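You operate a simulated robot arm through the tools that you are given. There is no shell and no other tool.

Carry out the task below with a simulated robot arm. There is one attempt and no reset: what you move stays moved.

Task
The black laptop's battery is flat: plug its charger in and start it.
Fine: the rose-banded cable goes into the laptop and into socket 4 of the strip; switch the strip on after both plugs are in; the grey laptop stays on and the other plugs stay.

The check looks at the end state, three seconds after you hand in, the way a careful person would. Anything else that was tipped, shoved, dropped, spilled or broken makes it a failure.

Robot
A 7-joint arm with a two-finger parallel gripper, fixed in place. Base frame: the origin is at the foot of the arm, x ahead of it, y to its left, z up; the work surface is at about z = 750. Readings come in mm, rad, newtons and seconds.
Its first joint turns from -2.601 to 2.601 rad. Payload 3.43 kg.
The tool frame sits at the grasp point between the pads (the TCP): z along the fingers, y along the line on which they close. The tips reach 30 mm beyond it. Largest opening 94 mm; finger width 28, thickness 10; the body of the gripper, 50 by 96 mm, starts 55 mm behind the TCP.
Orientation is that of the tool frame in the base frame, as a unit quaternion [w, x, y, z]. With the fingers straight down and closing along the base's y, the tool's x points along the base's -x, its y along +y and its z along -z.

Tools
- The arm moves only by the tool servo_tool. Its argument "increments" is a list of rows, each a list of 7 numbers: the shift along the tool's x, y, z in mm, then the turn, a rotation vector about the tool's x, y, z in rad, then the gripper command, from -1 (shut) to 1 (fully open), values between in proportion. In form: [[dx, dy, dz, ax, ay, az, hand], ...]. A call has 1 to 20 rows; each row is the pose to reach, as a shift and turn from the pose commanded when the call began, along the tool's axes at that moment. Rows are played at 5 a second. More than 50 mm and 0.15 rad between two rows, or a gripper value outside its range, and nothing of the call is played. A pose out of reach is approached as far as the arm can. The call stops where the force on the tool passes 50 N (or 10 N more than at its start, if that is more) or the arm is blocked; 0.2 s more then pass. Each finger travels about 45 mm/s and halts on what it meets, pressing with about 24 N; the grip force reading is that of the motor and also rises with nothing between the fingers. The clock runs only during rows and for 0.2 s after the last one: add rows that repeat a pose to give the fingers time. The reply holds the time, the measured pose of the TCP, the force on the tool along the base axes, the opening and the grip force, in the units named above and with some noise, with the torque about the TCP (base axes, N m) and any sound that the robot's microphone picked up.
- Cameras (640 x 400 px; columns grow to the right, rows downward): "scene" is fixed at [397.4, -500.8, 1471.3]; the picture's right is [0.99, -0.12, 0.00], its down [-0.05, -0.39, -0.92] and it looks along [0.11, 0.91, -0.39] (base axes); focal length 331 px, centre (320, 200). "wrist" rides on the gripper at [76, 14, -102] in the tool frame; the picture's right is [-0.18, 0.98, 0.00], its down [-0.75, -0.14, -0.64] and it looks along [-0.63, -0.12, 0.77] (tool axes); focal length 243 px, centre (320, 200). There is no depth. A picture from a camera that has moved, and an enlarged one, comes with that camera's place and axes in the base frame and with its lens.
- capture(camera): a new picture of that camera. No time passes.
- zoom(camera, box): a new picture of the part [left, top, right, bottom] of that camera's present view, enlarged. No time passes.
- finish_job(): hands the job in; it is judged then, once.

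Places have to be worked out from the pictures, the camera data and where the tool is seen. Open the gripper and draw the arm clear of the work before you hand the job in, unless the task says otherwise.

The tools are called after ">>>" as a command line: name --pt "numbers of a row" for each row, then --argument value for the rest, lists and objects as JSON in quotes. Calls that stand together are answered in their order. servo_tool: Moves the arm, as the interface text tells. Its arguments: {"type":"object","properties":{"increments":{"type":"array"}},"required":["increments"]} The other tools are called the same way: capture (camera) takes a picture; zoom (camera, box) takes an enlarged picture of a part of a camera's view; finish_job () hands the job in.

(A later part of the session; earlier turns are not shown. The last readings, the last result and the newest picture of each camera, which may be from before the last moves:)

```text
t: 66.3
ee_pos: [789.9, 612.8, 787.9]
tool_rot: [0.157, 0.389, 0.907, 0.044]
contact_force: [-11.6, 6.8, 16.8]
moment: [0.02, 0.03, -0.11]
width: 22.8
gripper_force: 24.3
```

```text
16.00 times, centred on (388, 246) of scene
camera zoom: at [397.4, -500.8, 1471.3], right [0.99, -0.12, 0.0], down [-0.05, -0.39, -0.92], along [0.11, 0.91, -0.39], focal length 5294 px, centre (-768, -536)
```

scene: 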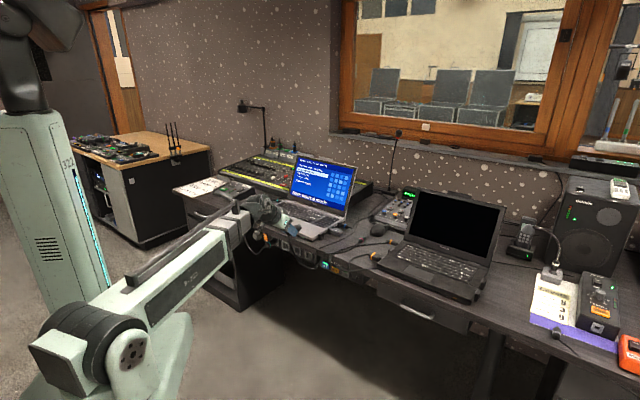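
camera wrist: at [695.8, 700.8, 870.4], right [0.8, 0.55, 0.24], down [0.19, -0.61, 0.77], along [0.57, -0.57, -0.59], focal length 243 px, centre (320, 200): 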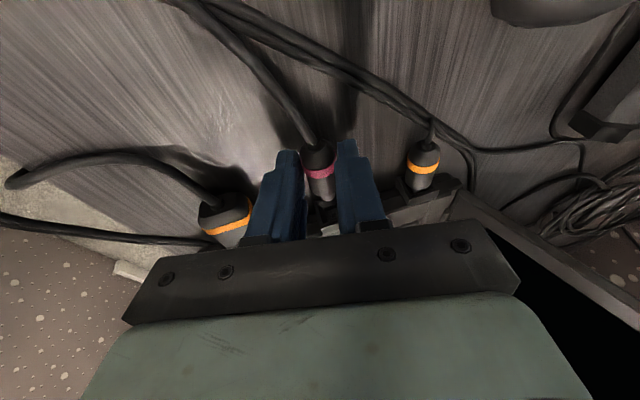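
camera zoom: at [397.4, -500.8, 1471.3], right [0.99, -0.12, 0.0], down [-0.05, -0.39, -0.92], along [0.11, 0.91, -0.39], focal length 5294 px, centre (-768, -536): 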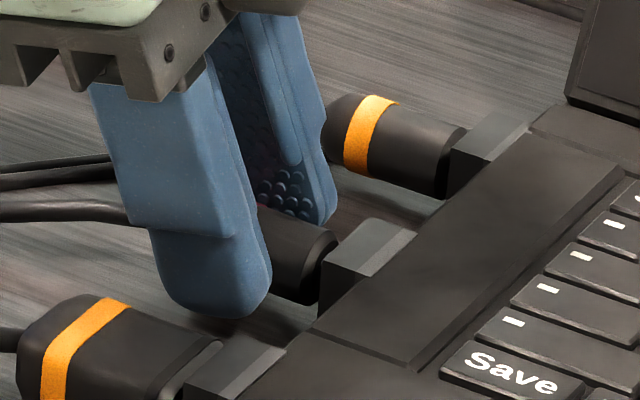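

The nose is now confined inside the bore (16.8 N upward after lowering 2 mm), so I overshot. I raise 1.3 mm to centre it and press in 1 mm steps.

>>> servo_tool --pt "-0.33 0 -1.23 0 0 0 -1" --pt "-1.3 0 -0.97 0 0 0 -1" --pt "-1.8 0 -0.84 0 0 0 -1" --pt "-1.8 0 -0.84 0 0 0 -1"

>>> zoom --camera "scene" --box '[378, 238, 398, 254]'

```text
t: 67.3
ee_pos: [790.8, 610.8, 786.8]
tool_rot: [0.157, 0.388, 0.907, 0.044]
contact_force: [-8.8, 19.9, 7.7]
moment: [0.44, 0.17, 0.18]
width: 22.7
gripper_force: 23.9
```

```text
16.00 times, centred on (388, 246) of scene
camera zoom: at [397.4, -500.8, 1471.3], right [0.99, -0.12, 0.0], down [-0.05, -0.39, -0.92], along [0.11, 0.91, -0.39], focal length 5294 px, centre (-768, -536)
```

zoom: 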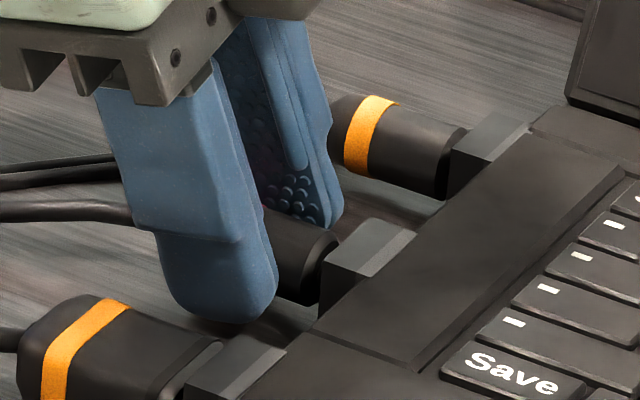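

>>> zoom --camera "wrist" --box '[310, 165, 370, 220]'

>>> zoom --camera "wrist" --box '[240, 90, 480, 250]'

>>> zoom --camera "scene" --box '[350, 190, 530, 310]'

```text
7.27 times, centred on (340, 192) of wrist
camera zoom: at [718.6, 679.8, 868.6], right [0.8, 0.55, 0.24], down [0.19, -0.61, 0.77], along [0.57, -0.57, -0.59], focal length 1764 px, centre (174, 254)
```

zoom: 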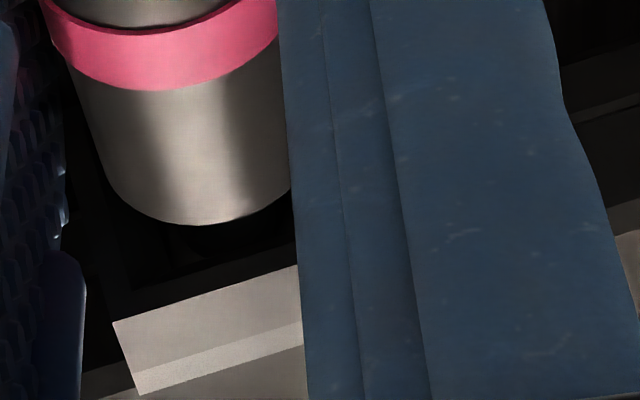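

```text
2.50 times, centred on (360, 170) of wrist
camera zoom: at [718.6, 679.8, 868.6], right [0.8, 0.55, 0.24], down [0.19, -0.61, 0.77], along [0.57, -0.57, -0.59], focal length 606 px, centre (220, 275)
```

zoom: 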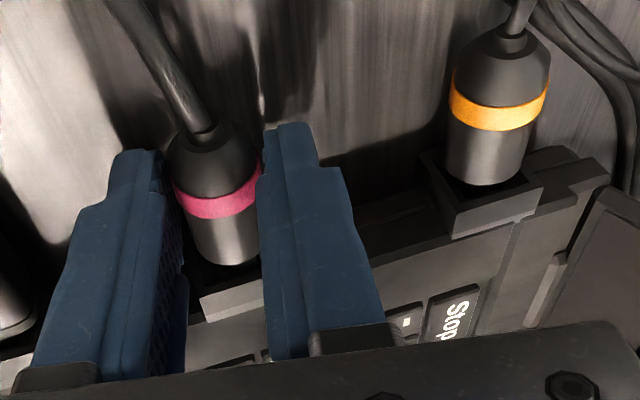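

```text
3.33 times, centred on (440, 250) of scene
camera zoom: at [397.4, -500.8, 1471.3], right [0.99, -0.12, 0.0], down [-0.05, -0.39, -0.92], along [0.11, 0.91, -0.39], focal length 1103 px, centre (-80, 33)
```

zoom: 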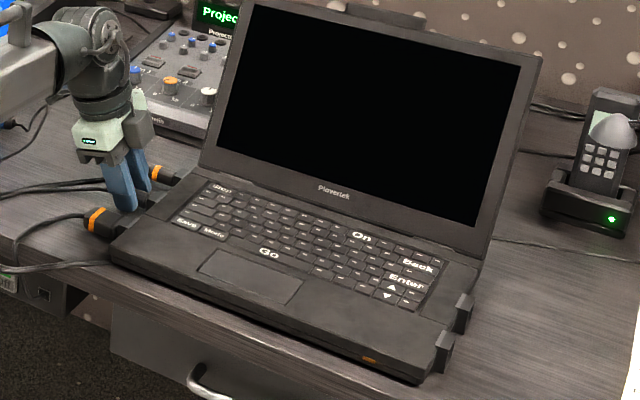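

>>> zoom --camera "wrist" --box '[290, 125, 370, 205]'

```text
5.00 times, centred on (330, 165) of wrist
camera zoom: at [718.6, 679.8, 868.6], right [0.8, 0.55, 0.24], down [0.19, -0.61, 0.77], along [0.57, -0.57, -0.59], focal length 1213 px, centre (270, 375)
```

zoom: 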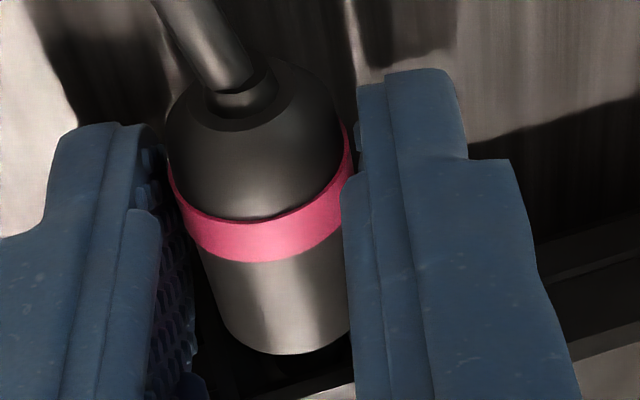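

Lateral readings show the nose pressed slightly toward −r and down in the bore. I ease back 1 mm, shift +0.6 mm in depth and +0.6 mm up, and press again.

>>> servo_tool --pt "0.85 0.7 -0.7 0 0 0 -1" --pt "-0.1 0.7 -0.45 0 0 0 -1" --pt "-1.1 0.7 -0.2 0 0 0 -1" --pt "-1.6 0.7 -0.07 0 0 0 -1" --pt "-1.6 0.7 -0.07 0 0 0 -1"

>>> zoom --camera "wrist" --box '[240, 90, 480, 250]'

>>> zoom --camera "scene" --box '[378, 238, 398, 254]'

```text
t: 68.5
ee_pos: [791.9, 608.1, 785.9]
tool_rot: [0.157, 0.389, 0.907, 0.042]
contact_force: [-6.9, 3.4, -9.5]
moment: [0.26, 0.44, 0.0]
width: 22.7
gripper_force: 23.8
```

```text
2.50 times, centred on (360, 170) of wrist
camera zoom: at [720.8, 677.8, 868.5], right [0.8, 0.55, 0.24], down [0.19, -0.61, 0.77], along [0.57, -0.57, -0.59], focal length 606 px, centre (220, 275)
```

zoom: 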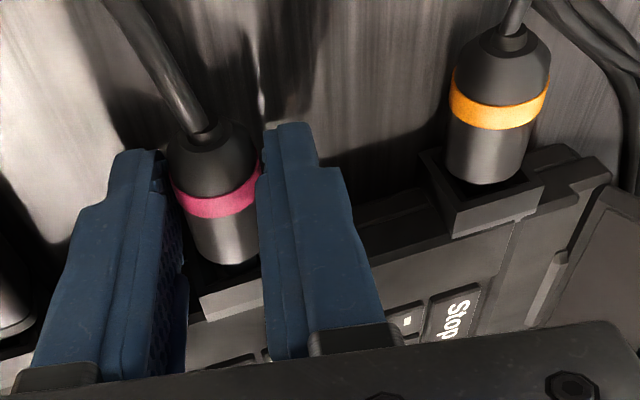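

```text
16.00 times, centred on (388, 246) of scene
camera zoom: at [397.4, -500.8, 1471.3], right [0.99, -0.12, 0.0], down [-0.05, -0.39, -0.92], along [0.11, 0.91, -0.39], focal length 5294 px, centre (-768, -536)
```

zoom: 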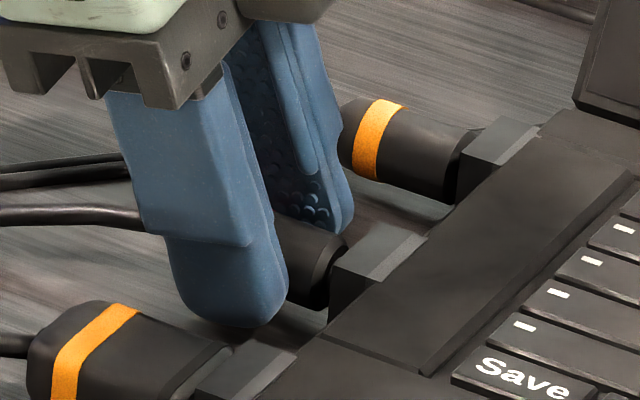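

The scene view shows the laptop has shifted by about 3 mm, so I must not push harder. I stop, check, and compare the rose plug's seating with the seated orange plug.

>>> zoom --camera "scene" --box '[383, 243, 395, 252]'

>>> zoom --camera "scene" --box '[389, 235, 405, 247]'

>>> zoom --camera "wrist" --box '[290, 150, 370, 215]'

>>> zoom --camera "wrist" --box '[390, 95, 470, 195]'

```text
16.00 times, centred on (389, 248) of scene
camera zoom: at [397.4, -500.8, 1471.3], right [0.99, -0.12, 0.0], down [-0.05, -0.39, -0.92], along [0.11, 0.91, -0.39], focal length 5294 px, centre (-784, -560)
```

zoom: 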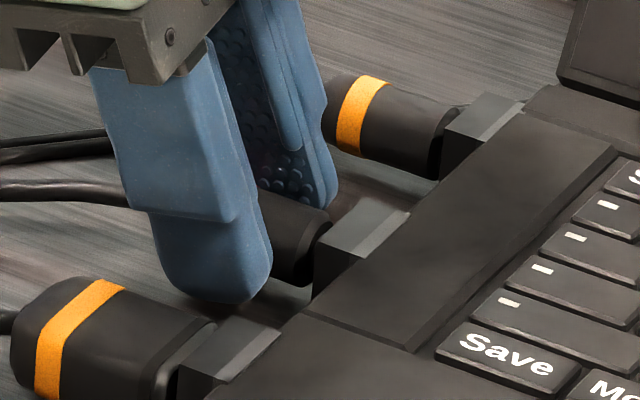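

```text
16.00 times, centred on (397, 241) of scene
camera zoom: at [397.4, -500.8, 1471.3], right [0.99, -0.12, 0.0], down [-0.05, -0.39, -0.92], along [0.11, 0.91, -0.39], focal length 5294 px, centre (-912, -456)
```

zoom: 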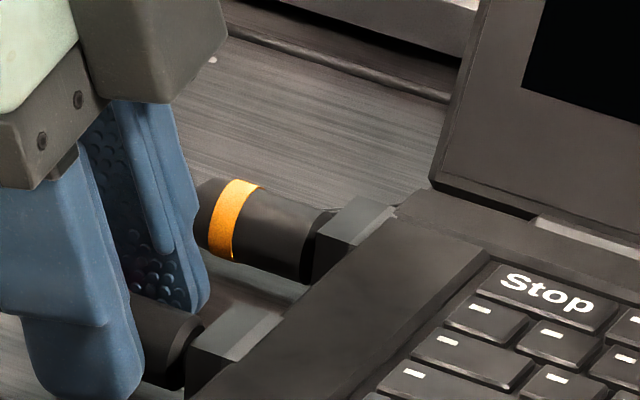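

```text
6.15 times, centred on (330, 182) of wrist
camera zoom: at [720.8, 677.8, 868.5], right [0.8, 0.55, 0.24], down [0.19, -0.61, 0.77], along [0.57, -0.57, -0.59], focal length 1493 px, centre (258, 308)
```

zoom: 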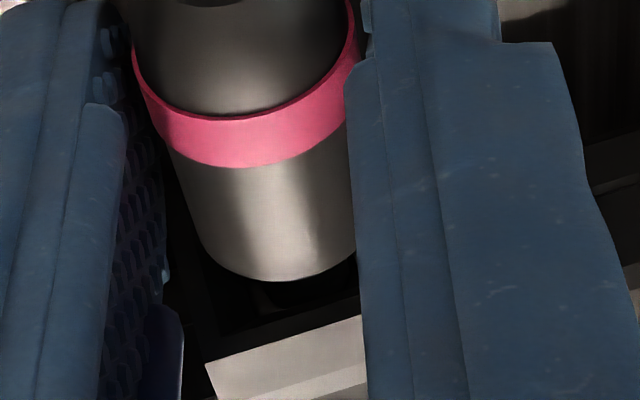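

```text
4.00 times, centred on (430, 145) of wrist
camera zoom: at [720.8, 677.8, 868.5], right [0.8, 0.55, 0.24], down [0.19, -0.61, 0.77], along [0.57, -0.57, -0.59], focal length 970 px, centre (-120, 420)
```

zoom: 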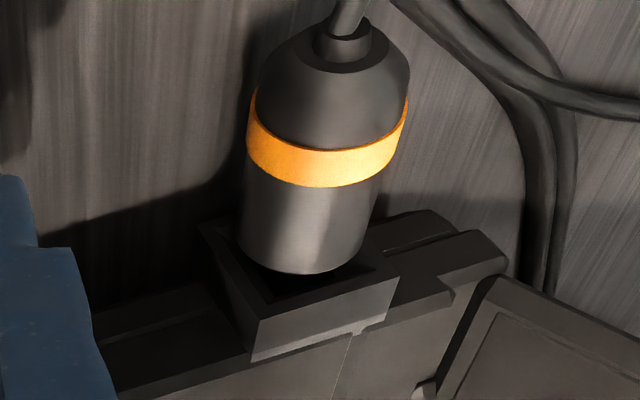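

By comparison with the seated orange plug, the rose plug is nearly as deep, but the force pattern (down and back at the nose) shows it riding on the upper bevel. I back off 4 mm and lower 1.5 mm in free space first, to see whether the fingers touch anything.

>>> servo_tool --pt "1.95 0 -0.52 0 0 0 -1" --pt "3.9 0 -1.03 0 0 0 -1" --pt "3.9 0 -1.03 0 0 0 -1"

>>> servo_tool --pt "0.2 -0.15 0.7 0 0 0 -1" --pt "0.38 -0.3 1.42 0 0 0 -1" --pt "0.38 -0.3 1.42 0 0 0 -1"

>>> zoom --camera "scene" --box '[378, 238, 398, 254]'

>>> zoom --camera "wrist" --box '[290, 150, 370, 215]'

```text
t: 69.3
ee_pos: [790.3, 612.6, 787.3]
tool_rot: [0.158, 0.389, 0.906, 0.043]
contact_force: [0.2, -0.1, -0.3]
moment: [-0.01, -0.02, -0.04]
width: 22.5
gripper_force: 23.7
```

```text
t: 70.1
ee_pos: [791.3, 613.1, 786.5]
tool_rot: [0.157, 0.389, 0.907, 0.043]
contact_force: [-0.5, 0.3, 0.3]
moment: [-0.03, 0.01, 0.01]
width: 22.6
gripper_force: 23.9
```

```text
16.00 times, centred on (388, 246) of scene
camera zoom: at [397.4, -500.8, 1471.3], right [0.99, -0.12, 0.0], down [-0.05, -0.39, -0.92], along [0.11, 0.91, -0.39], focal length 5294 px, centre (-768, -536)
```

zoom: 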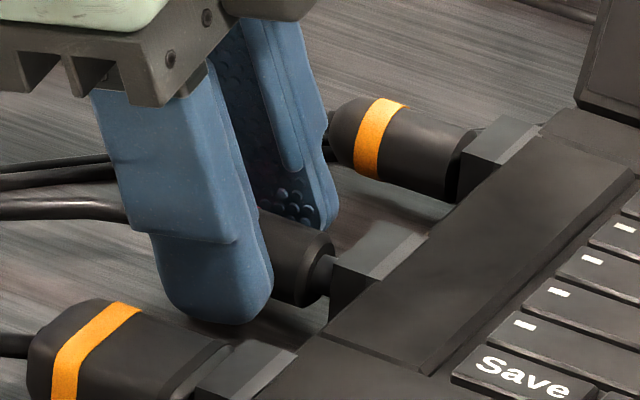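

```text
6.15 times, centred on (330, 182) of wrist
camera zoom: at [718.0, 681.2, 867.4], right [0.8, 0.55, 0.24], down [0.19, -0.61, 0.77], along [0.57, -0.57, -0.59], focal length 1493 px, centre (258, 308)
```

zoom: 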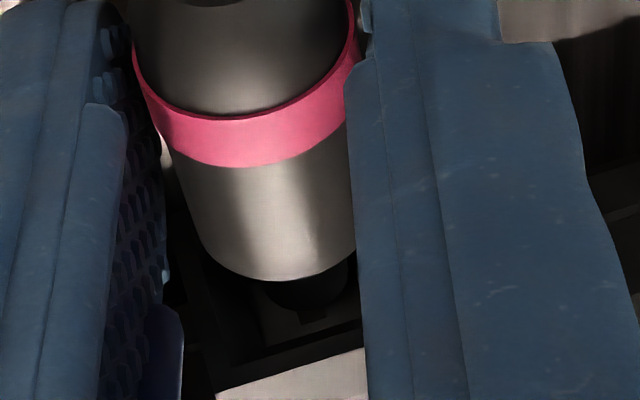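

In free space there is no finger contact. By the port-pin alignment, the plug was actually bottomed at the previous deepest point (17–20 N back-force), with only small sideways offsets. I re-insert along the balanced line, raising 1.2 mm first and then going in 4 mm gently.

>>> servo_tool --pt "-0.3 0.1 -1.14 0 0 0 -1" --pt "-1.26 0.1 -0.88 0 0 0 -1" --pt "-2.23 0.1 -0.62 0 0 0 -1" --pt "-3.2 0.1 -0.36 0 0 0 -1" --pt "-3.7 0.1 -0.23 0 0 0 -1" --pt "-3.7 0.1 -0.23 0 0 0 -1"

>>> zoom --camera "wrist" --box '[290, 150, 370, 215]'

>>> zoom --camera "scene" --box '[378, 238, 398, 254]'

```text
t: 71.5
ee_pos: [793.4, 609.5, 788.7]
tool_rot: [0.158, 0.389, 0.907, 0.043]
contact_force: [-0.6, -0.4, -2.2]
moment: [0.06, 0.1, -0.02]
width: 22.6
gripper_force: 23.7
```

```text
6.15 times, centred on (330, 182) of wrist
camera zoom: at [720.2, 678.2, 868.6], right [0.8, 0.55, 0.24], down [0.19, -0.61, 0.77], along [0.57, -0.57, -0.59], focal length 1493 px, centre (258, 308)
```

zoom: 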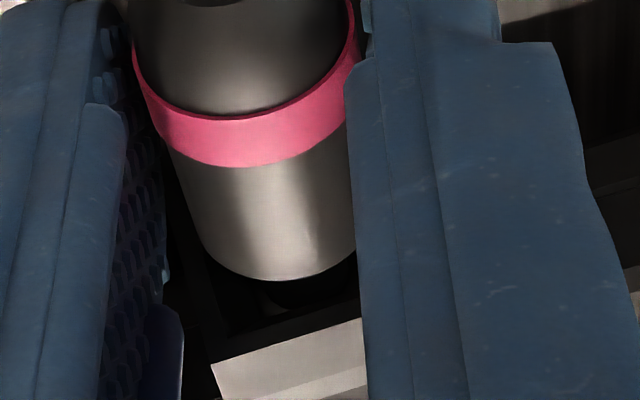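

```text
16.00 times, centred on (388, 246) of scene
camera zoom: at [397.4, -500.8, 1471.3], right [0.99, -0.12, 0.0], down [-0.05, -0.39, -0.92], along [0.11, 0.91, -0.39], focal length 5294 px, centre (-768, -536)
```

zoom: 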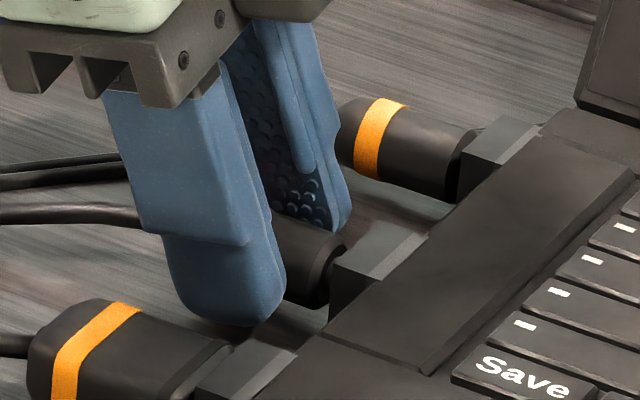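

>>> servo_tool --pt "-0.4 0 0.2 0 0 0 -1" --pt "-0.8 0 0.35 0 0 0 -1" --pt "-1.1 0 0.45 0 0 0 -1" --pt "-1.1 0 0.45 0 0 0 -1"

>>> zoom --camera "scene" --box '[378, 238, 398, 254]'

>>> zoom --camera "wrist" --box '[290, 150, 370, 215]'

```text
t: 72.5
ee_pos: [791.6, 609.5, 787.5]
tool_rot: [0.157, 0.389, 0.907, 0.043]
contact_force: [-4.6, 0.5, 1.5]
moment: [0.0, 0.06, -0.05]
width: 22.8
gripper_force: 23.9
```

```text
16.00 times, centred on (388, 246) of scene
camera zoom: at [397.4, -500.8, 1471.3], right [0.99, -0.12, 0.0], down [-0.05, -0.39, -0.92], along [0.11, 0.91, -0.39], focal length 5294 px, centre (-768, -536)
```

zoom: 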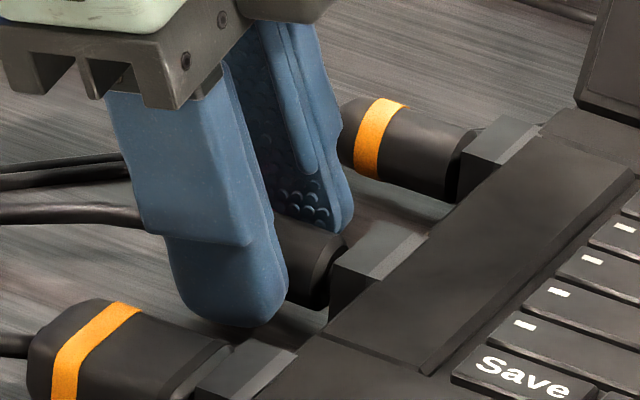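

```text
6.15 times, centred on (330, 182) of wrist
camera zoom: at [720.6, 677.7, 868.6], right [0.8, 0.55, 0.24], down [0.19, -0.61, 0.77], along [0.57, -0.57, -0.59], focal length 1493 px, centre (258, 308)
```

zoom: 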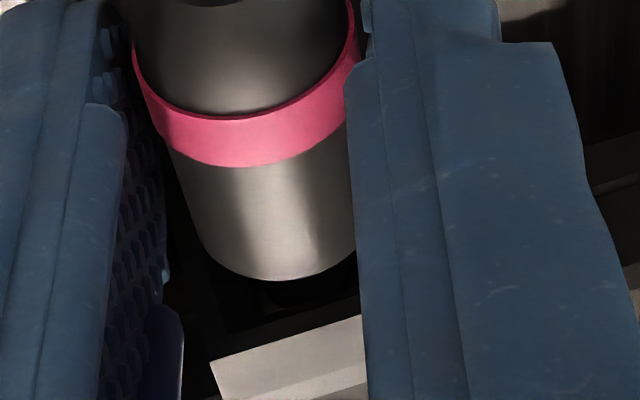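

>>> servo_tool --pt "-0.3 0 0.08 0 0 0 -1" --pt "-0.6 0 0.16 0 0 0 -1" --pt "-0.6 0 0.16 0 0 0 -1"

>>> zoom --camera "scene" --box '[378, 238, 398, 254]'

```text
t: 73.3
ee_pos: [792.8, 609.6, 788.2]
tool_rot: [0.156, 0.388, 0.907, 0.043]
contact_force: [-10.3, 4.5, 3.4]
moment: [0.02, 0.09, -0.06]
width: 22.8
gripper_force: 23.4
```

```text
16.00 times, centred on (388, 246) of scene
camera zoom: at [397.4, -500.8, 1471.3], right [0.99, -0.12, 0.0], down [-0.05, -0.39, -0.92], along [0.11, 0.91, -0.39], focal length 5294 px, centre (-768, -536)
```

zoom: 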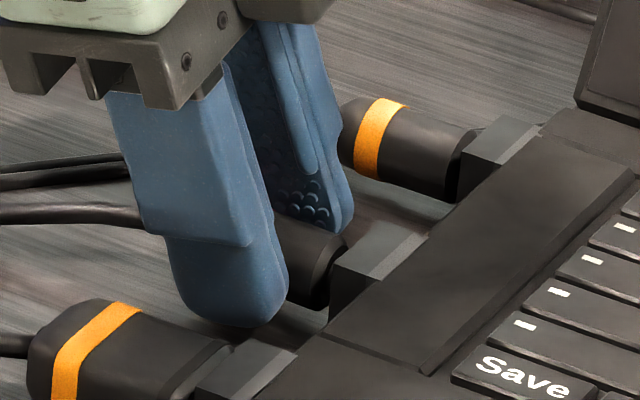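

The plug is bottomed again at about 10 N with the laptop unmoved and only small side forces. I open the fingers a little to release and check that it stays.

>>> servo_tool --pt "0 0 0 0 0 0 -0.4" --pt "0 0 0 0 0 0 -0.25" --pt "0 0 0 0 0 0 -0.25" --pt "0 0 0 0 0 0 -0.25"

>>> zoom --camera "scene" --box '[378, 238, 398, 254]'

>>> zoom --camera "wrist" --box '[240, 90, 480, 250]'

```text
t: 74.3
ee_pos: [794.5, 609.3, 786.5]
tool_rot: [0.158, 0.39, 0.906, 0.043]
contact_force: [1.7, -1.2, 1.4]
moment: [-0.08, -0.03, 0.02]
width: 34.5
gripper_force: 0.0
```

```text
16.00 times, centred on (388, 246) of scene
camera zoom: at [397.4, -500.8, 1471.3], right [0.99, -0.12, 0.0], down [-0.05, -0.39, -0.92], along [0.11, 0.91, -0.39], focal length 5294 px, centre (-768, -536)
```

zoom: 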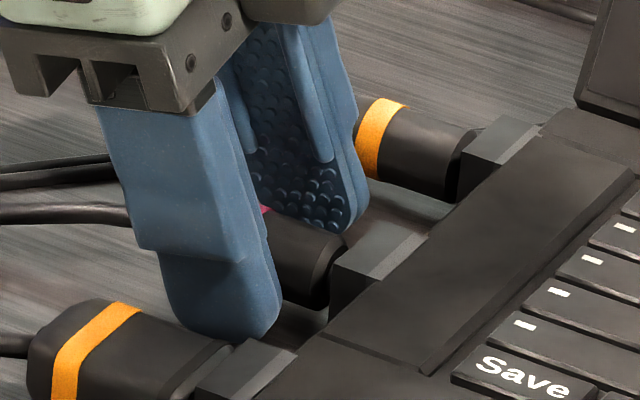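

```text
2.50 times, centred on (360, 170) of wrist
camera zoom: at [721.6, 676.9, 868.4], right [0.8, 0.55, 0.24], down [0.19, -0.61, 0.77], along [0.57, -0.57, -0.59], focal length 606 px, centre (220, 275)
```

zoom: 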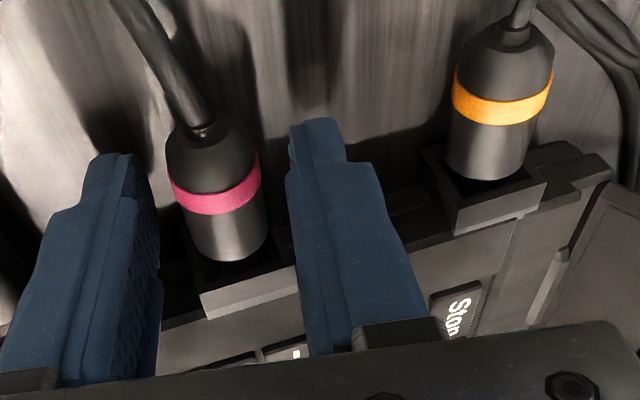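

The plug stays in the port. I withdraw the fingers straight back along their own direction and look again.

>>> servo_tool --pt "0 0 -10 0 0 0 -0.2" --pt "0 0 -30 0 0 0 -0.1" --pt "0 0 -60 0 0 0 0" --pt "0 0 -95 0 0 0 0"

>>> zoom --camera "scene" --box '[375, 230, 405, 254]'

>>> capture --camera "wrist"

>>> capture --camera "scene"

```text
t: 75.3
ee_pos: [761.7, 613.2, 877.8]
tool_rot: [0.157, 0.389, 0.907, 0.042]
contact_force: [0.1, -0.2, 0.4]
moment: [-0.02, 0.0, 0.0]
width: 47.1
gripper_force: 0.0
```

```text
16.00 times, centred on (390, 242) of scene
camera zoom: at [397.4, -500.8, 1471.3], right [0.99, -0.12, 0.0], down [-0.05, -0.39, -0.92], along [0.11, 0.91, -0.39], focal length 5294 px, centre (-800, -472)
```

zoom: 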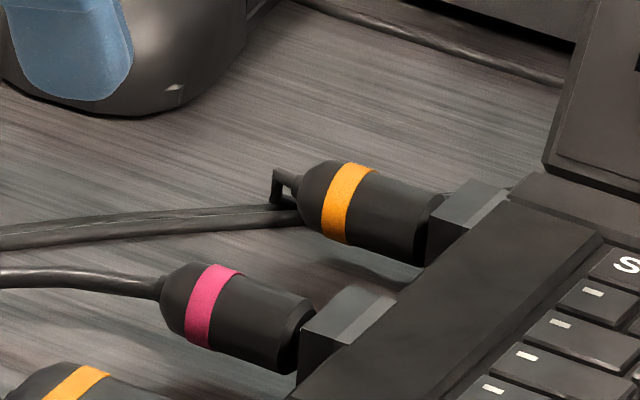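

```text
taken
camera wrist: at [690.1, 681.8, 958.6], right [0.8, 0.55, 0.24], down [0.19, -0.61, 0.77], along [0.57, -0.57, -0.59], focal length 243 px, centre (320, 200)
```

wrist: 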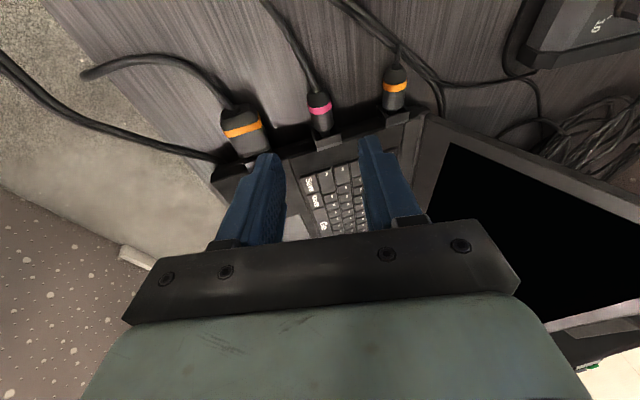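

```text
taken
```

scene: 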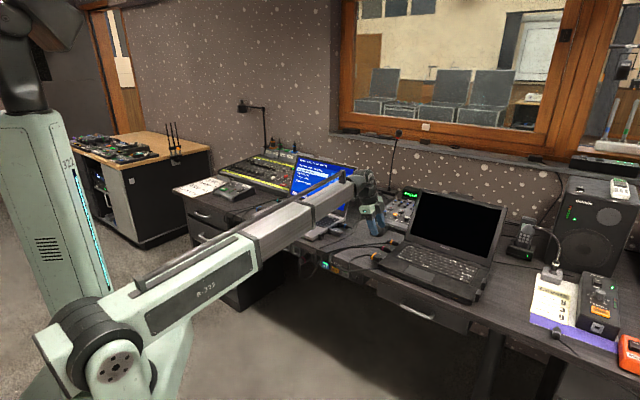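

The rose plug sits in the middle port just like its orange neighbour, and both ends of the rose cable are now in. Next is the strip's switch, with On at the top, at about s≈-485, r≈914, z≈650. I first leave the laptop area and undo the roll.

>>> servo_tool --pt "19.2 -19.4 -15.6 0.097 0 -0.026 0" --pt "38.3 -38.8 -31.1 0.193 0 -0.052 0"

>>> servo_tool --pt "18.4 -13.6 -4.9 -0.037 0 -0.138 -0.5" --pt "36.9 -27.3 -9.8 -0.074 0 -0.276 -1" --pt "55.3 -40.9 -14.8 -0.11 0 -0.414 -1" --pt "73.8 -54.5 -19.7 -0.147 0 -0.552 -1" --pt "92.2 -68.2 -24.6 -0.184 0 -0.69 -1" --pt "110.7 -81.8 -29.5 -0.221 0 -0.828 -1" --pt "129.1 -95.5 -34.4 -0.258 0 -0.966 -1" --pt "147.6 -109.1 -39.3 -0.295 0 -1.104 -1" --pt "166 -122.7 -44.3 -0.331 0 -1.242 -1" --pt "184.5 -136.4 -49.2 -0.368 0 -1.38 -1" --pt "202.9 -150 -54.1 -0.405 0 -1.518 -1"

>>> capture --camera "scene"

```text
t: 75.9
ee_pos: [702.0, 613.4, 891.8]
tool_rot: [0.12, 0.378, 0.917, -0.05]
contact_force: [-0.1, 0.7, 0.2]
moment: [-0.02, 0.01, 0.0]
width: 47.0
gripper_force: 0.1
```

```text
t: 78.3
ee_pos: [447.5, 656.6, 887.8]
tool_rot: [0.12, -0.382, 0.915, 0.05]
contact_force: [-0.2, 0.0, -0.2]
moment: [-0.05, 0.01, 0.0]
width: 0.0
gripper_force: 23.6
```

```text
taken
```

scene: 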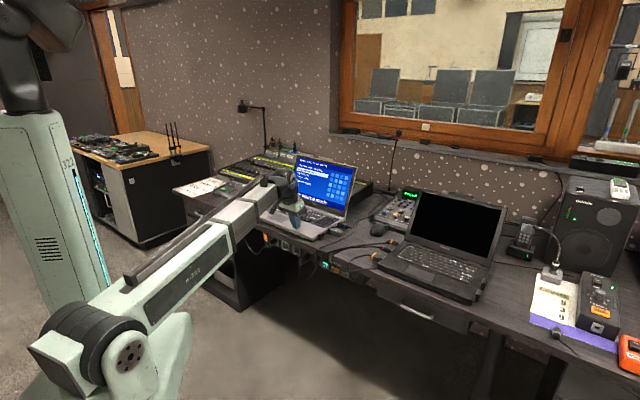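

>>> servo_tool --pt "7.7 42.1 9.3 0 -0.109 0 -1" --pt "15.3 84.3 18.7 0 -0.218 0 -1" --pt "23 126.4 28 0 -0.327 0 -1" --pt "30.7 168.5 37.4 0 -0.437 0 -1" --pt "38.3 210.6 46.7 0 -0.546 0 -1" --pt "46 252.8 56 0 -0.655 0 -1" --pt "53.6 294.9 65.4 0 -0.764 0 -1" --pt "61.3 337 74.7 0 -0.873 0 -1"

>>> capture --camera "wrist"

>>> zoom --camera "scene" --box '[220, 180, 340, 280]'

```text
t: 80.1
ee_pos: [178.1, 869.1, 803.7]
tool_rot: [0.496, -0.324, 0.778, 0.208]
contact_force: [-0.9, 0.4, -0.1]
moment: [-0.01, -0.01, -0.01]
width: 0.0
gripper_force: 24.6
```

```text
taken
camera wrist: at [80.8, 790.5, 777.5], right [-0.64, 0.75, 0.17], down [-0.09, -0.29, 0.95], along [0.76, 0.6, 0.25], focal length 243 px, centre (320, 200)
```

wrist: 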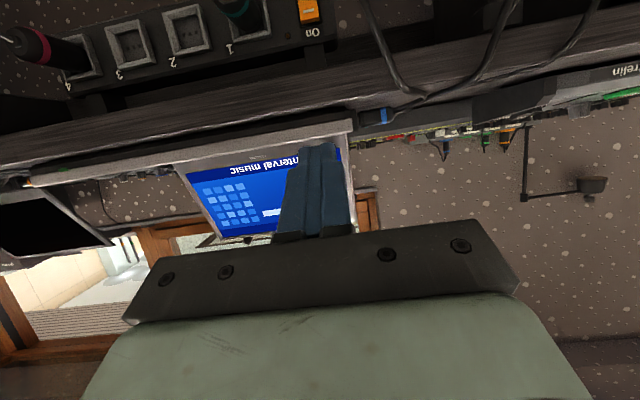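

```text
4.00 times, centred on (280, 230) of scene
camera zoom: at [397.4, -500.8, 1471.3], right [0.99, -0.12, 0.0], down [-0.05, -0.39, -0.92], along [0.11, 0.91, -0.39], focal length 1324 px, centre (480, 80)
```

zoom: 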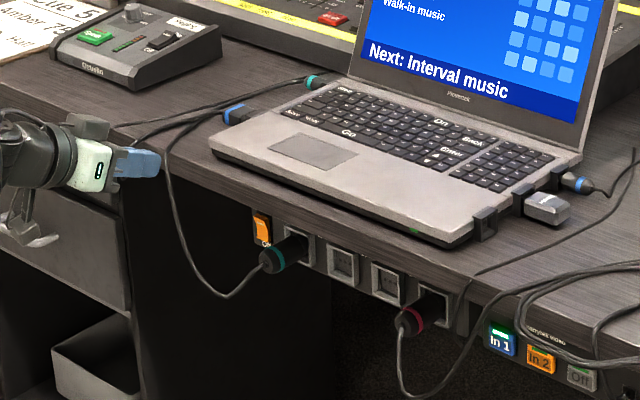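

I lower in front of the strip's switch, staying well back from the hanging teal cable.

>>> servo_tool --pt "30.6 0 14.2 0 0 0 -1" --pt "61.2 0 28.5 0 0 0 -1" --pt "91.8 0 42.7 0 0 0 -1" --pt "122.4 0 56.9 0 0 0 -1"

>>> capture --camera "wrist"

>>> zoom --camera "wrist" --box '[200, 40, 440, 200]'

>>> zoom --camera "scene" --box '[220, 200, 320, 280]'

```text
t: 81.1
ee_pos: [180.1, 867.1, 667.2]
tool_rot: [0.496, -0.323, 0.779, 0.206]
contact_force: [0.7, 0.2, -0.5]
moment: [-0.01, 0.01, 0.03]
width: 0.0
gripper_force: 23.9
```

```text
taken
camera wrist: at [81.5, 788.0, 642.0], right [-0.64, 0.75, 0.17], down [-0.08, -0.29, 0.95], along [0.76, 0.6, 0.25], focal length 243 px, centre (320, 200)
```

wrist: 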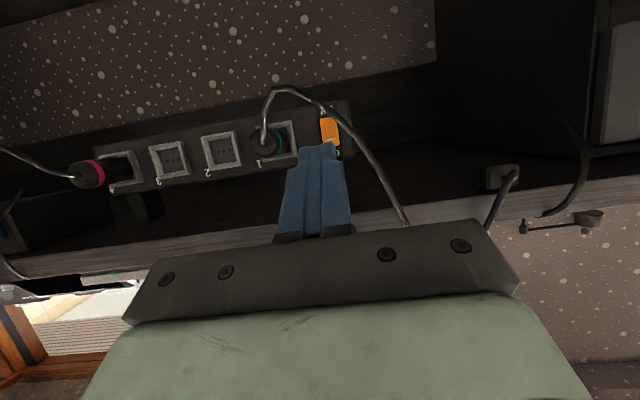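

```text
2.50 times, centred on (320, 120) of wrist
camera zoom: at [81.5, 788.0, 642.0], right [-0.64, 0.75, 0.17], down [-0.08, -0.29, 0.95], along [0.76, 0.6, 0.25], focal length 606 px, centre (320, 400)
```

zoom: 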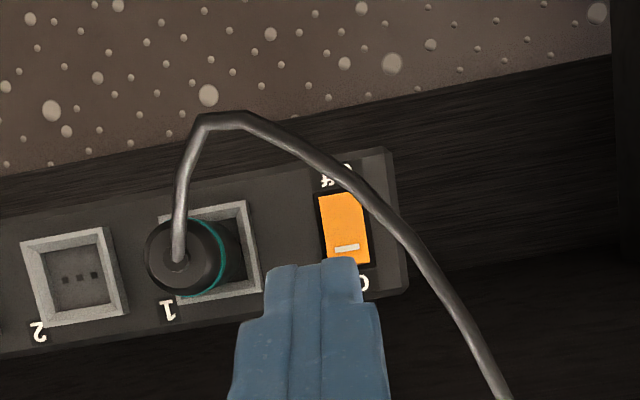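

```text
5.00 times, centred on (270, 240) of scene
camera zoom: at [397.4, -500.8, 1471.3], right [0.99, -0.12, 0.0], down [-0.05, -0.39, -0.92], along [0.11, 0.91, -0.39], focal length 1654 px, centre (570, 0)
```

zoom: 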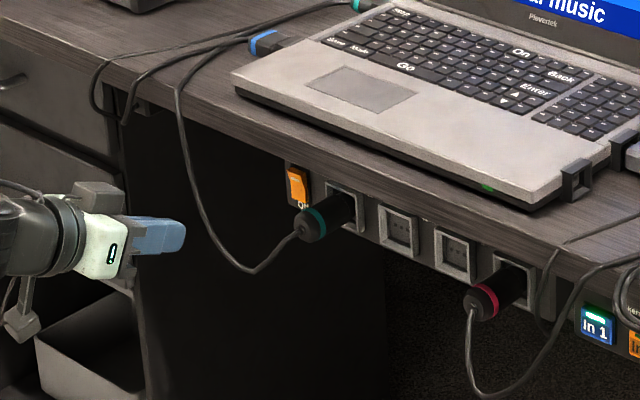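

The rocker's On end is at about s≈-489, z≈652. The teal cable hangs just to the left of it, so I yaw the tool slightly to keep the gripper body clear of that cable while approaching with closed fingers.

>>> servo_tool --pt "-6.6 -0.2 26.3 -0.085 0 -0.039 -1" --pt "-13.2 -0.4 52.6 -0.169 0 -0.079 -1" --pt "-19.8 -0.6 78.9 -0.254 0 -0.118 -1"

>>> capture --camera "wrist"

>>> zoom --camera "wrist" --box '[220, 60, 420, 200]'

>>> zoom --camera "scene" --box '[230, 210, 310, 270]'

```text
t: 81.9
ee_pos: [237.5, 923.7, 652.0]
tool_rot: [0.462, -0.429, 0.726, 0.274]
contact_force: [-0.5, -0.8, 0.3]
moment: [0.01, 0.02, 0.01]
width: 0.0
gripper_force: 24.1
```

```text
taken
camera wrist: at [164.1, 820.5, 626.8], right [-0.82, 0.54, 0.17], down [0.0, -0.3, 0.95], along [0.57, 0.79, 0.25], focal length 243 px, centre (320, 200)
```

wrist: 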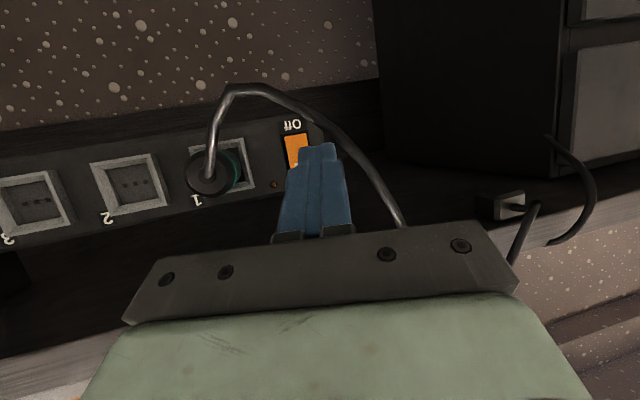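

```text
2.86 times, centred on (320, 130) of wrist
camera zoom: at [164.1, 820.5, 626.8], right [-0.82, 0.54, 0.17], down [0.0, -0.3, 0.95], along [0.57, 0.79, 0.25], focal length 693 px, centre (320, 400)
```

zoom: 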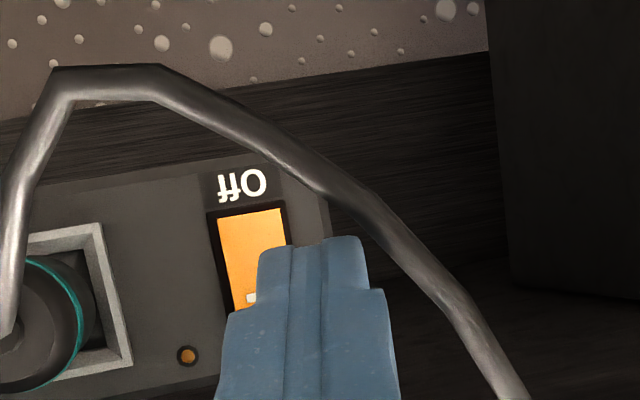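

```text
6.67 times, centred on (270, 240) of scene
camera zoom: at [397.4, -500.8, 1471.3], right [0.99, -0.12, 0.0], down [-0.05, -0.39, -0.92], along [0.11, 0.91, -0.39], focal length 2206 px, centre (653, -67)
```

zoom: 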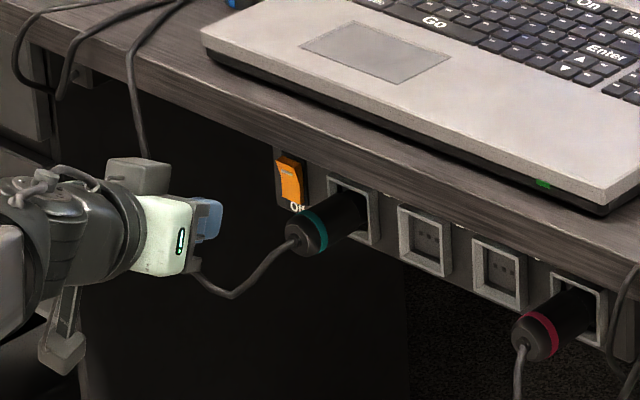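

>>> servo_tool --pt "-6.1 -5.3 13.6 -0.024 0 -0.011 -1" --pt "-12.3 -10.7 27.2 -0.048 0 -0.022 -1" --pt "-18.4 -16 40.8 -0.0725 0 -0.0337 -1" --pt "-18.4 -16 40.8 -0.0725 0 -0.0337 -1"

>>> capture --camera "wrist"

>>> zoom --camera "wrist" --box '[240, 90, 400, 200]'

>>> zoom --camera "scene" --box '[240, 215, 300, 265]'

```text
t: 82.9
ee_pos: [273.3, 953.8, 651.2]
tool_rot: [0.451, -0.458, 0.708, 0.292]
contact_force: [-0.3, 0.0, 0.3]
moment: [0.03, -0.02, 0.01]
width: 0.0
gripper_force: 24.4
```

```text
taken
camera wrist: at [208.9, 845.5, 625.4], right [-0.86, 0.47, 0.17], down [0.02, -0.3, 0.95], along [0.5, 0.83, 0.25], focal length 243 px, centre (320, 200)
```

wrist: 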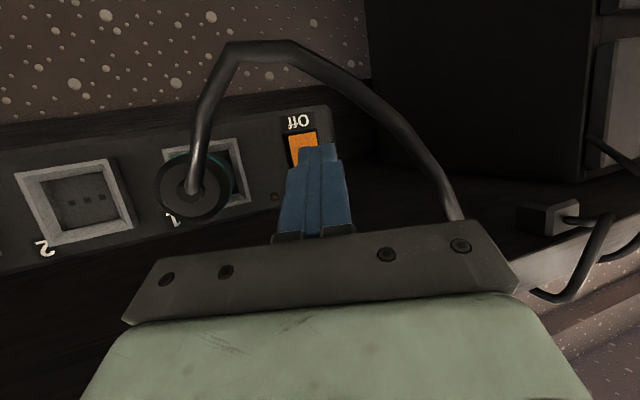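

```text
3.64 times, centred on (320, 145) of wrist
camera zoom: at [208.9, 845.5, 625.4], right [-0.86, 0.47, 0.17], down [0.02, -0.3, 0.95], along [0.5, 0.83, 0.25], focal length 882 px, centre (320, 400)
```

zoom: 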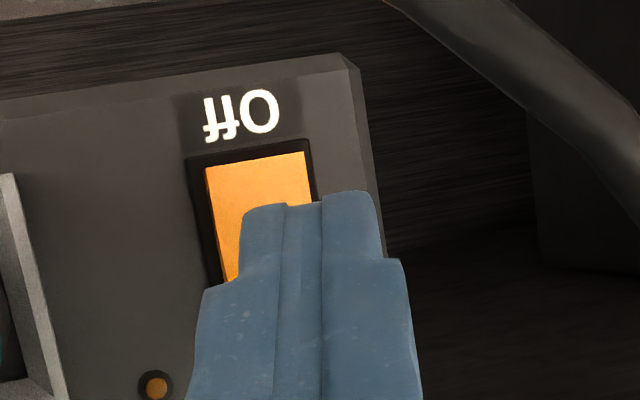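

```text
8.00 times, centred on (270, 240) of scene
camera zoom: at [397.4, -500.8, 1471.3], right [0.99, -0.12, 0.0], down [-0.05, -0.39, -0.92], along [0.11, 0.91, -0.39], focal length 2647 px, centre (720, -120)
```

zoom: 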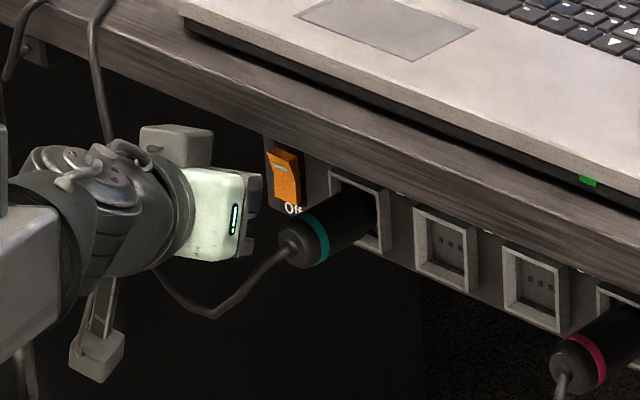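

The fingertips cover the On half of the rocker, still a few millimetres in front of it. I advance slowly and watch the force.

>>> servo_tool --pt "-1.2 -1.1 2.5 0 0 0 -1" --pt "-2.4 -2.1 5.1 0 0 0 -1" --pt "-3.2 -2.8 6.8 0 0 0 -1" --pt "-3.9 -3.5 8.5 0 0 0 -1" --pt "-3.9 -3.5 8.5 0 0 0 -1"

>>> zoom --camera "wrist" --box '[240, 90, 400, 200]'

>>> zoom --camera "scene" --box '[240, 215, 300, 265]'

```text
t: 84.1
ee_pos: [279.8, 962.0, 651.2]
tool_rot: [0.451, -0.457, 0.709, 0.292]
contact_force: [0.1, 0.4, -0.2]
moment: [0.0, 0.02, 0.0]
width: 0.0
gripper_force: 24.3
```

```text
3.64 times, centred on (320, 145) of wrist
camera zoom: at [215.3, 852.3, 625.0], right [-0.86, 0.47, 0.17], down [0.02, -0.3, 0.95], along [0.5, 0.83, 0.25], focal length 882 px, centre (320, 400)
```

zoom: 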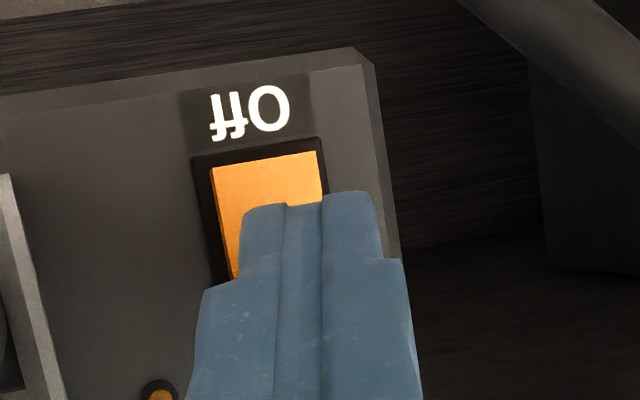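

```text
8.00 times, centred on (270, 240) of scene
camera zoom: at [397.4, -500.8, 1471.3], right [0.99, -0.12, 0.0], down [-0.05, -0.39, -0.92], along [0.11, 0.91, -0.39], focal length 2647 px, centre (720, -120)
```

zoom: 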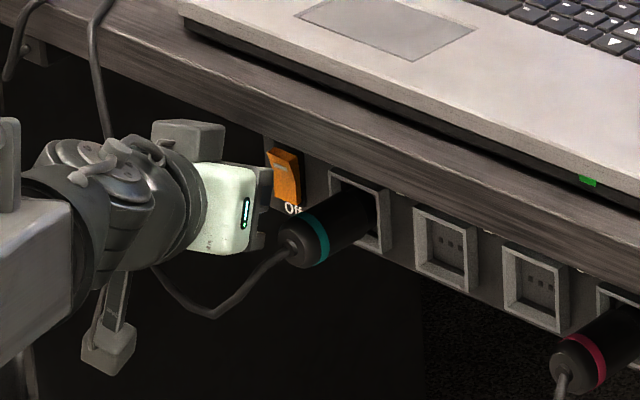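

>>> servo_tool --pt "-0.8 -0.7 1.7 0 0 0 -1" --pt "-1.6 -1.4 3.4 0 0 0 -1" --pt "-2.4 -2.1 5.1 0 0 0 -1" --pt "-2.4 -2.1 5.1 0 0 0 -1"

>>> zoom --camera "wrist" --box '[240, 90, 400, 200]'

>>> zoom --camera "scene" --box '[240, 215, 300, 265]'

```text
t: 85.1
ee_pos: [283.4, 964.7, 650.4]
tool_rot: [0.451, -0.458, 0.708, 0.292]
contact_force: [-8.0, -9.5, -9.1]
moment: [0.96, -0.6, -0.33]
width: 0.0
gripper_force: 23.9
```

```text
3.64 times, centred on (320, 145) of wrist
camera zoom: at [218.6, 856.4, 625.0], right [-0.86, 0.47, 0.17], down [0.02, -0.3, 0.95], along [0.5, 0.83, 0.25], focal length 882 px, centre (320, 400)
```

zoom: 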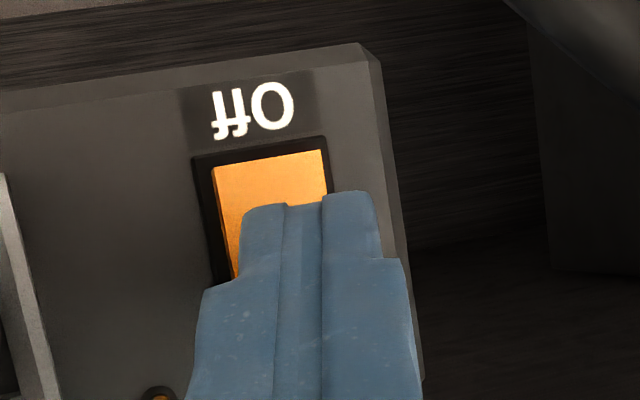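

```text
8.00 times, centred on (270, 240) of scene
camera zoom: at [397.4, -500.8, 1471.3], right [0.99, -0.12, 0.0], down [-0.05, -0.39, -0.92], along [0.11, 0.91, -0.39], focal length 2647 px, centre (720, -120)
```

zoom: 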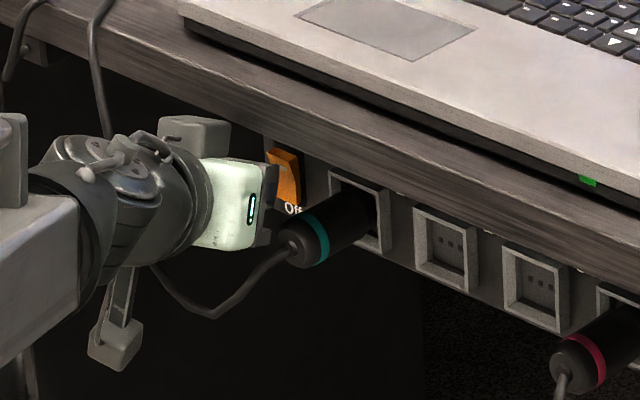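

The torque shows the gripper's upper block touching the desk edge again rather than the rocker, so I must come in flatter. I back off 20 mm, tip the tool to about 78° and raise slightly.

>>> servo_tool --pt "4 3.5 -8.5 0 0 0 -1" --pt "7.9 7 -17 0 0 0 -1" --pt "5.9 7 -18 0 -0.112 0 -1" --pt "3.8 7 -18.9 0 -0.224 0 -1" --pt "3.8 7 -18.9 0 -0.224 0 -1"

>>> capture --camera "wrist"

>>> zoom --camera "scene" --box '[240, 215, 300, 265]'

```text
t: 86.3
ee_pos: [268.8, 951.3, 657.0]
tool_rot: [0.528, -0.422, 0.653, 0.342]
contact_force: [-0.8, 0.5, 0.5]
moment: [-0.01, 0.03, -0.01]
width: 0.0
gripper_force: 24.3
```

```text
taken
camera wrist: at [208.6, 850.4, 602.9], right [-0.88, 0.44, 0.18], down [-0.06, -0.49, 0.87], along [0.47, 0.76, 0.46], focal length 243 px, centre (320, 200)
```

wrist: 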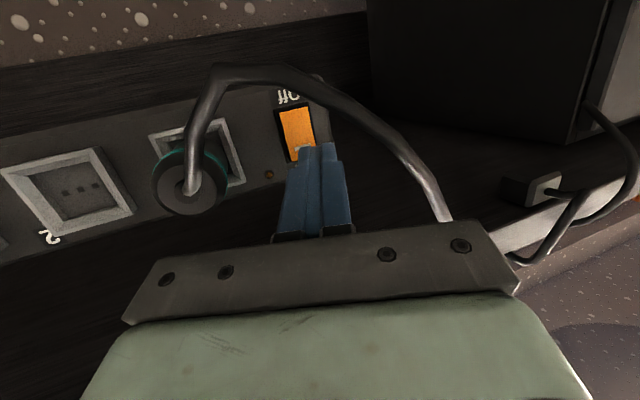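

```text
8.00 times, centred on (270, 240) of scene
camera zoom: at [397.4, -500.8, 1471.3], right [0.99, -0.12, 0.0], down [-0.05, -0.39, -0.92], along [0.11, 0.91, -0.39], focal length 2647 px, centre (720, -120)
```

zoom: 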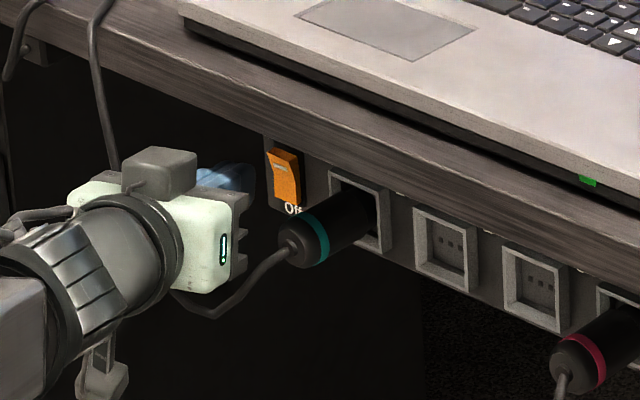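

>>> zoom --camera "wrist" --box '[250, 80, 370, 180]'

```text
4.00 times, centred on (310, 130) of wrist
camera zoom: at [208.6, 850.4, 602.9], right [-0.88, 0.44, 0.18], down [-0.06, -0.49, 0.87], along [0.47, 0.76, 0.46], focal length 970 px, centre (360, 480)
```

zoom: 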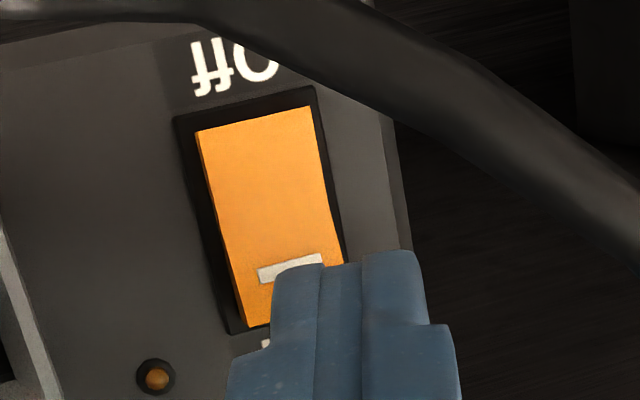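

The tip is aligned over the On end of the rocker (z≈654). I advance to just short of it, then press in 2 mm steps.

>>> servo_tool --pt "-1.0 -1.8 4.6 0 0 0 -1" --pt "-2.0 -3.5 9.1 0 0 0 -1" --pt "-2.7 -5.0 12.8 0 0 0 -1" --pt "-3.1 -5.7 14.6 0 0 0 -1" --pt "-3.5 -6.4 16.5 0 0 0 -1" --pt "-3.5 -6.4 16.5 0 0 0 -1"

>>> zoom --camera "wrist" --box '[250, 80, 370, 180]'

>>> zoom --camera "scene" --box '[240, 215, 300, 265]'

```text
t: 87.7
ee_pos: [281.9, 964.5, 655.3]
tool_rot: [0.528, -0.421, 0.655, 0.34]
contact_force: [0.5, -0.1, 0.3]
moment: [-0.03, -0.01, 0.02]
width: 0.0
gripper_force: 24.6
```

```text
4.00 times, centred on (310, 130) of wrist
camera zoom: at [221.6, 863.5, 602.8], right [-0.88, 0.44, 0.18], down [-0.06, -0.49, 0.87], along [0.47, 0.76, 0.46], focal length 970 px, centre (360, 480)
```

zoom: 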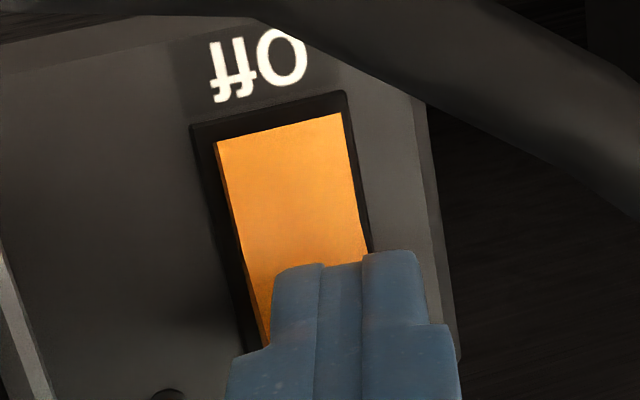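

```text
8.00 times, centred on (270, 240) of scene
camera zoom: at [397.4, -500.8, 1471.3], right [0.99, -0.12, 0.0], down [-0.05, -0.39, -0.92], along [0.11, 0.91, -0.39], focal length 2647 px, centre (720, -120)
```

zoom: 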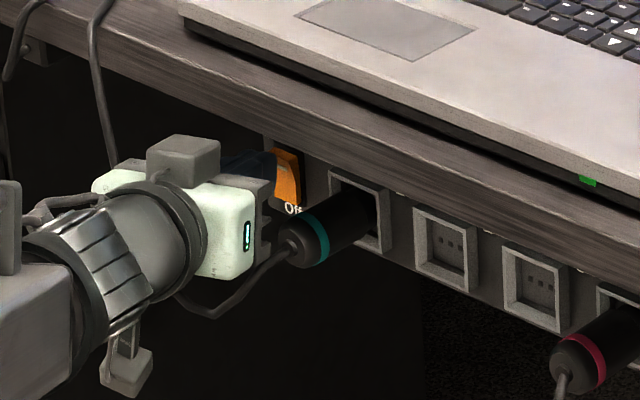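

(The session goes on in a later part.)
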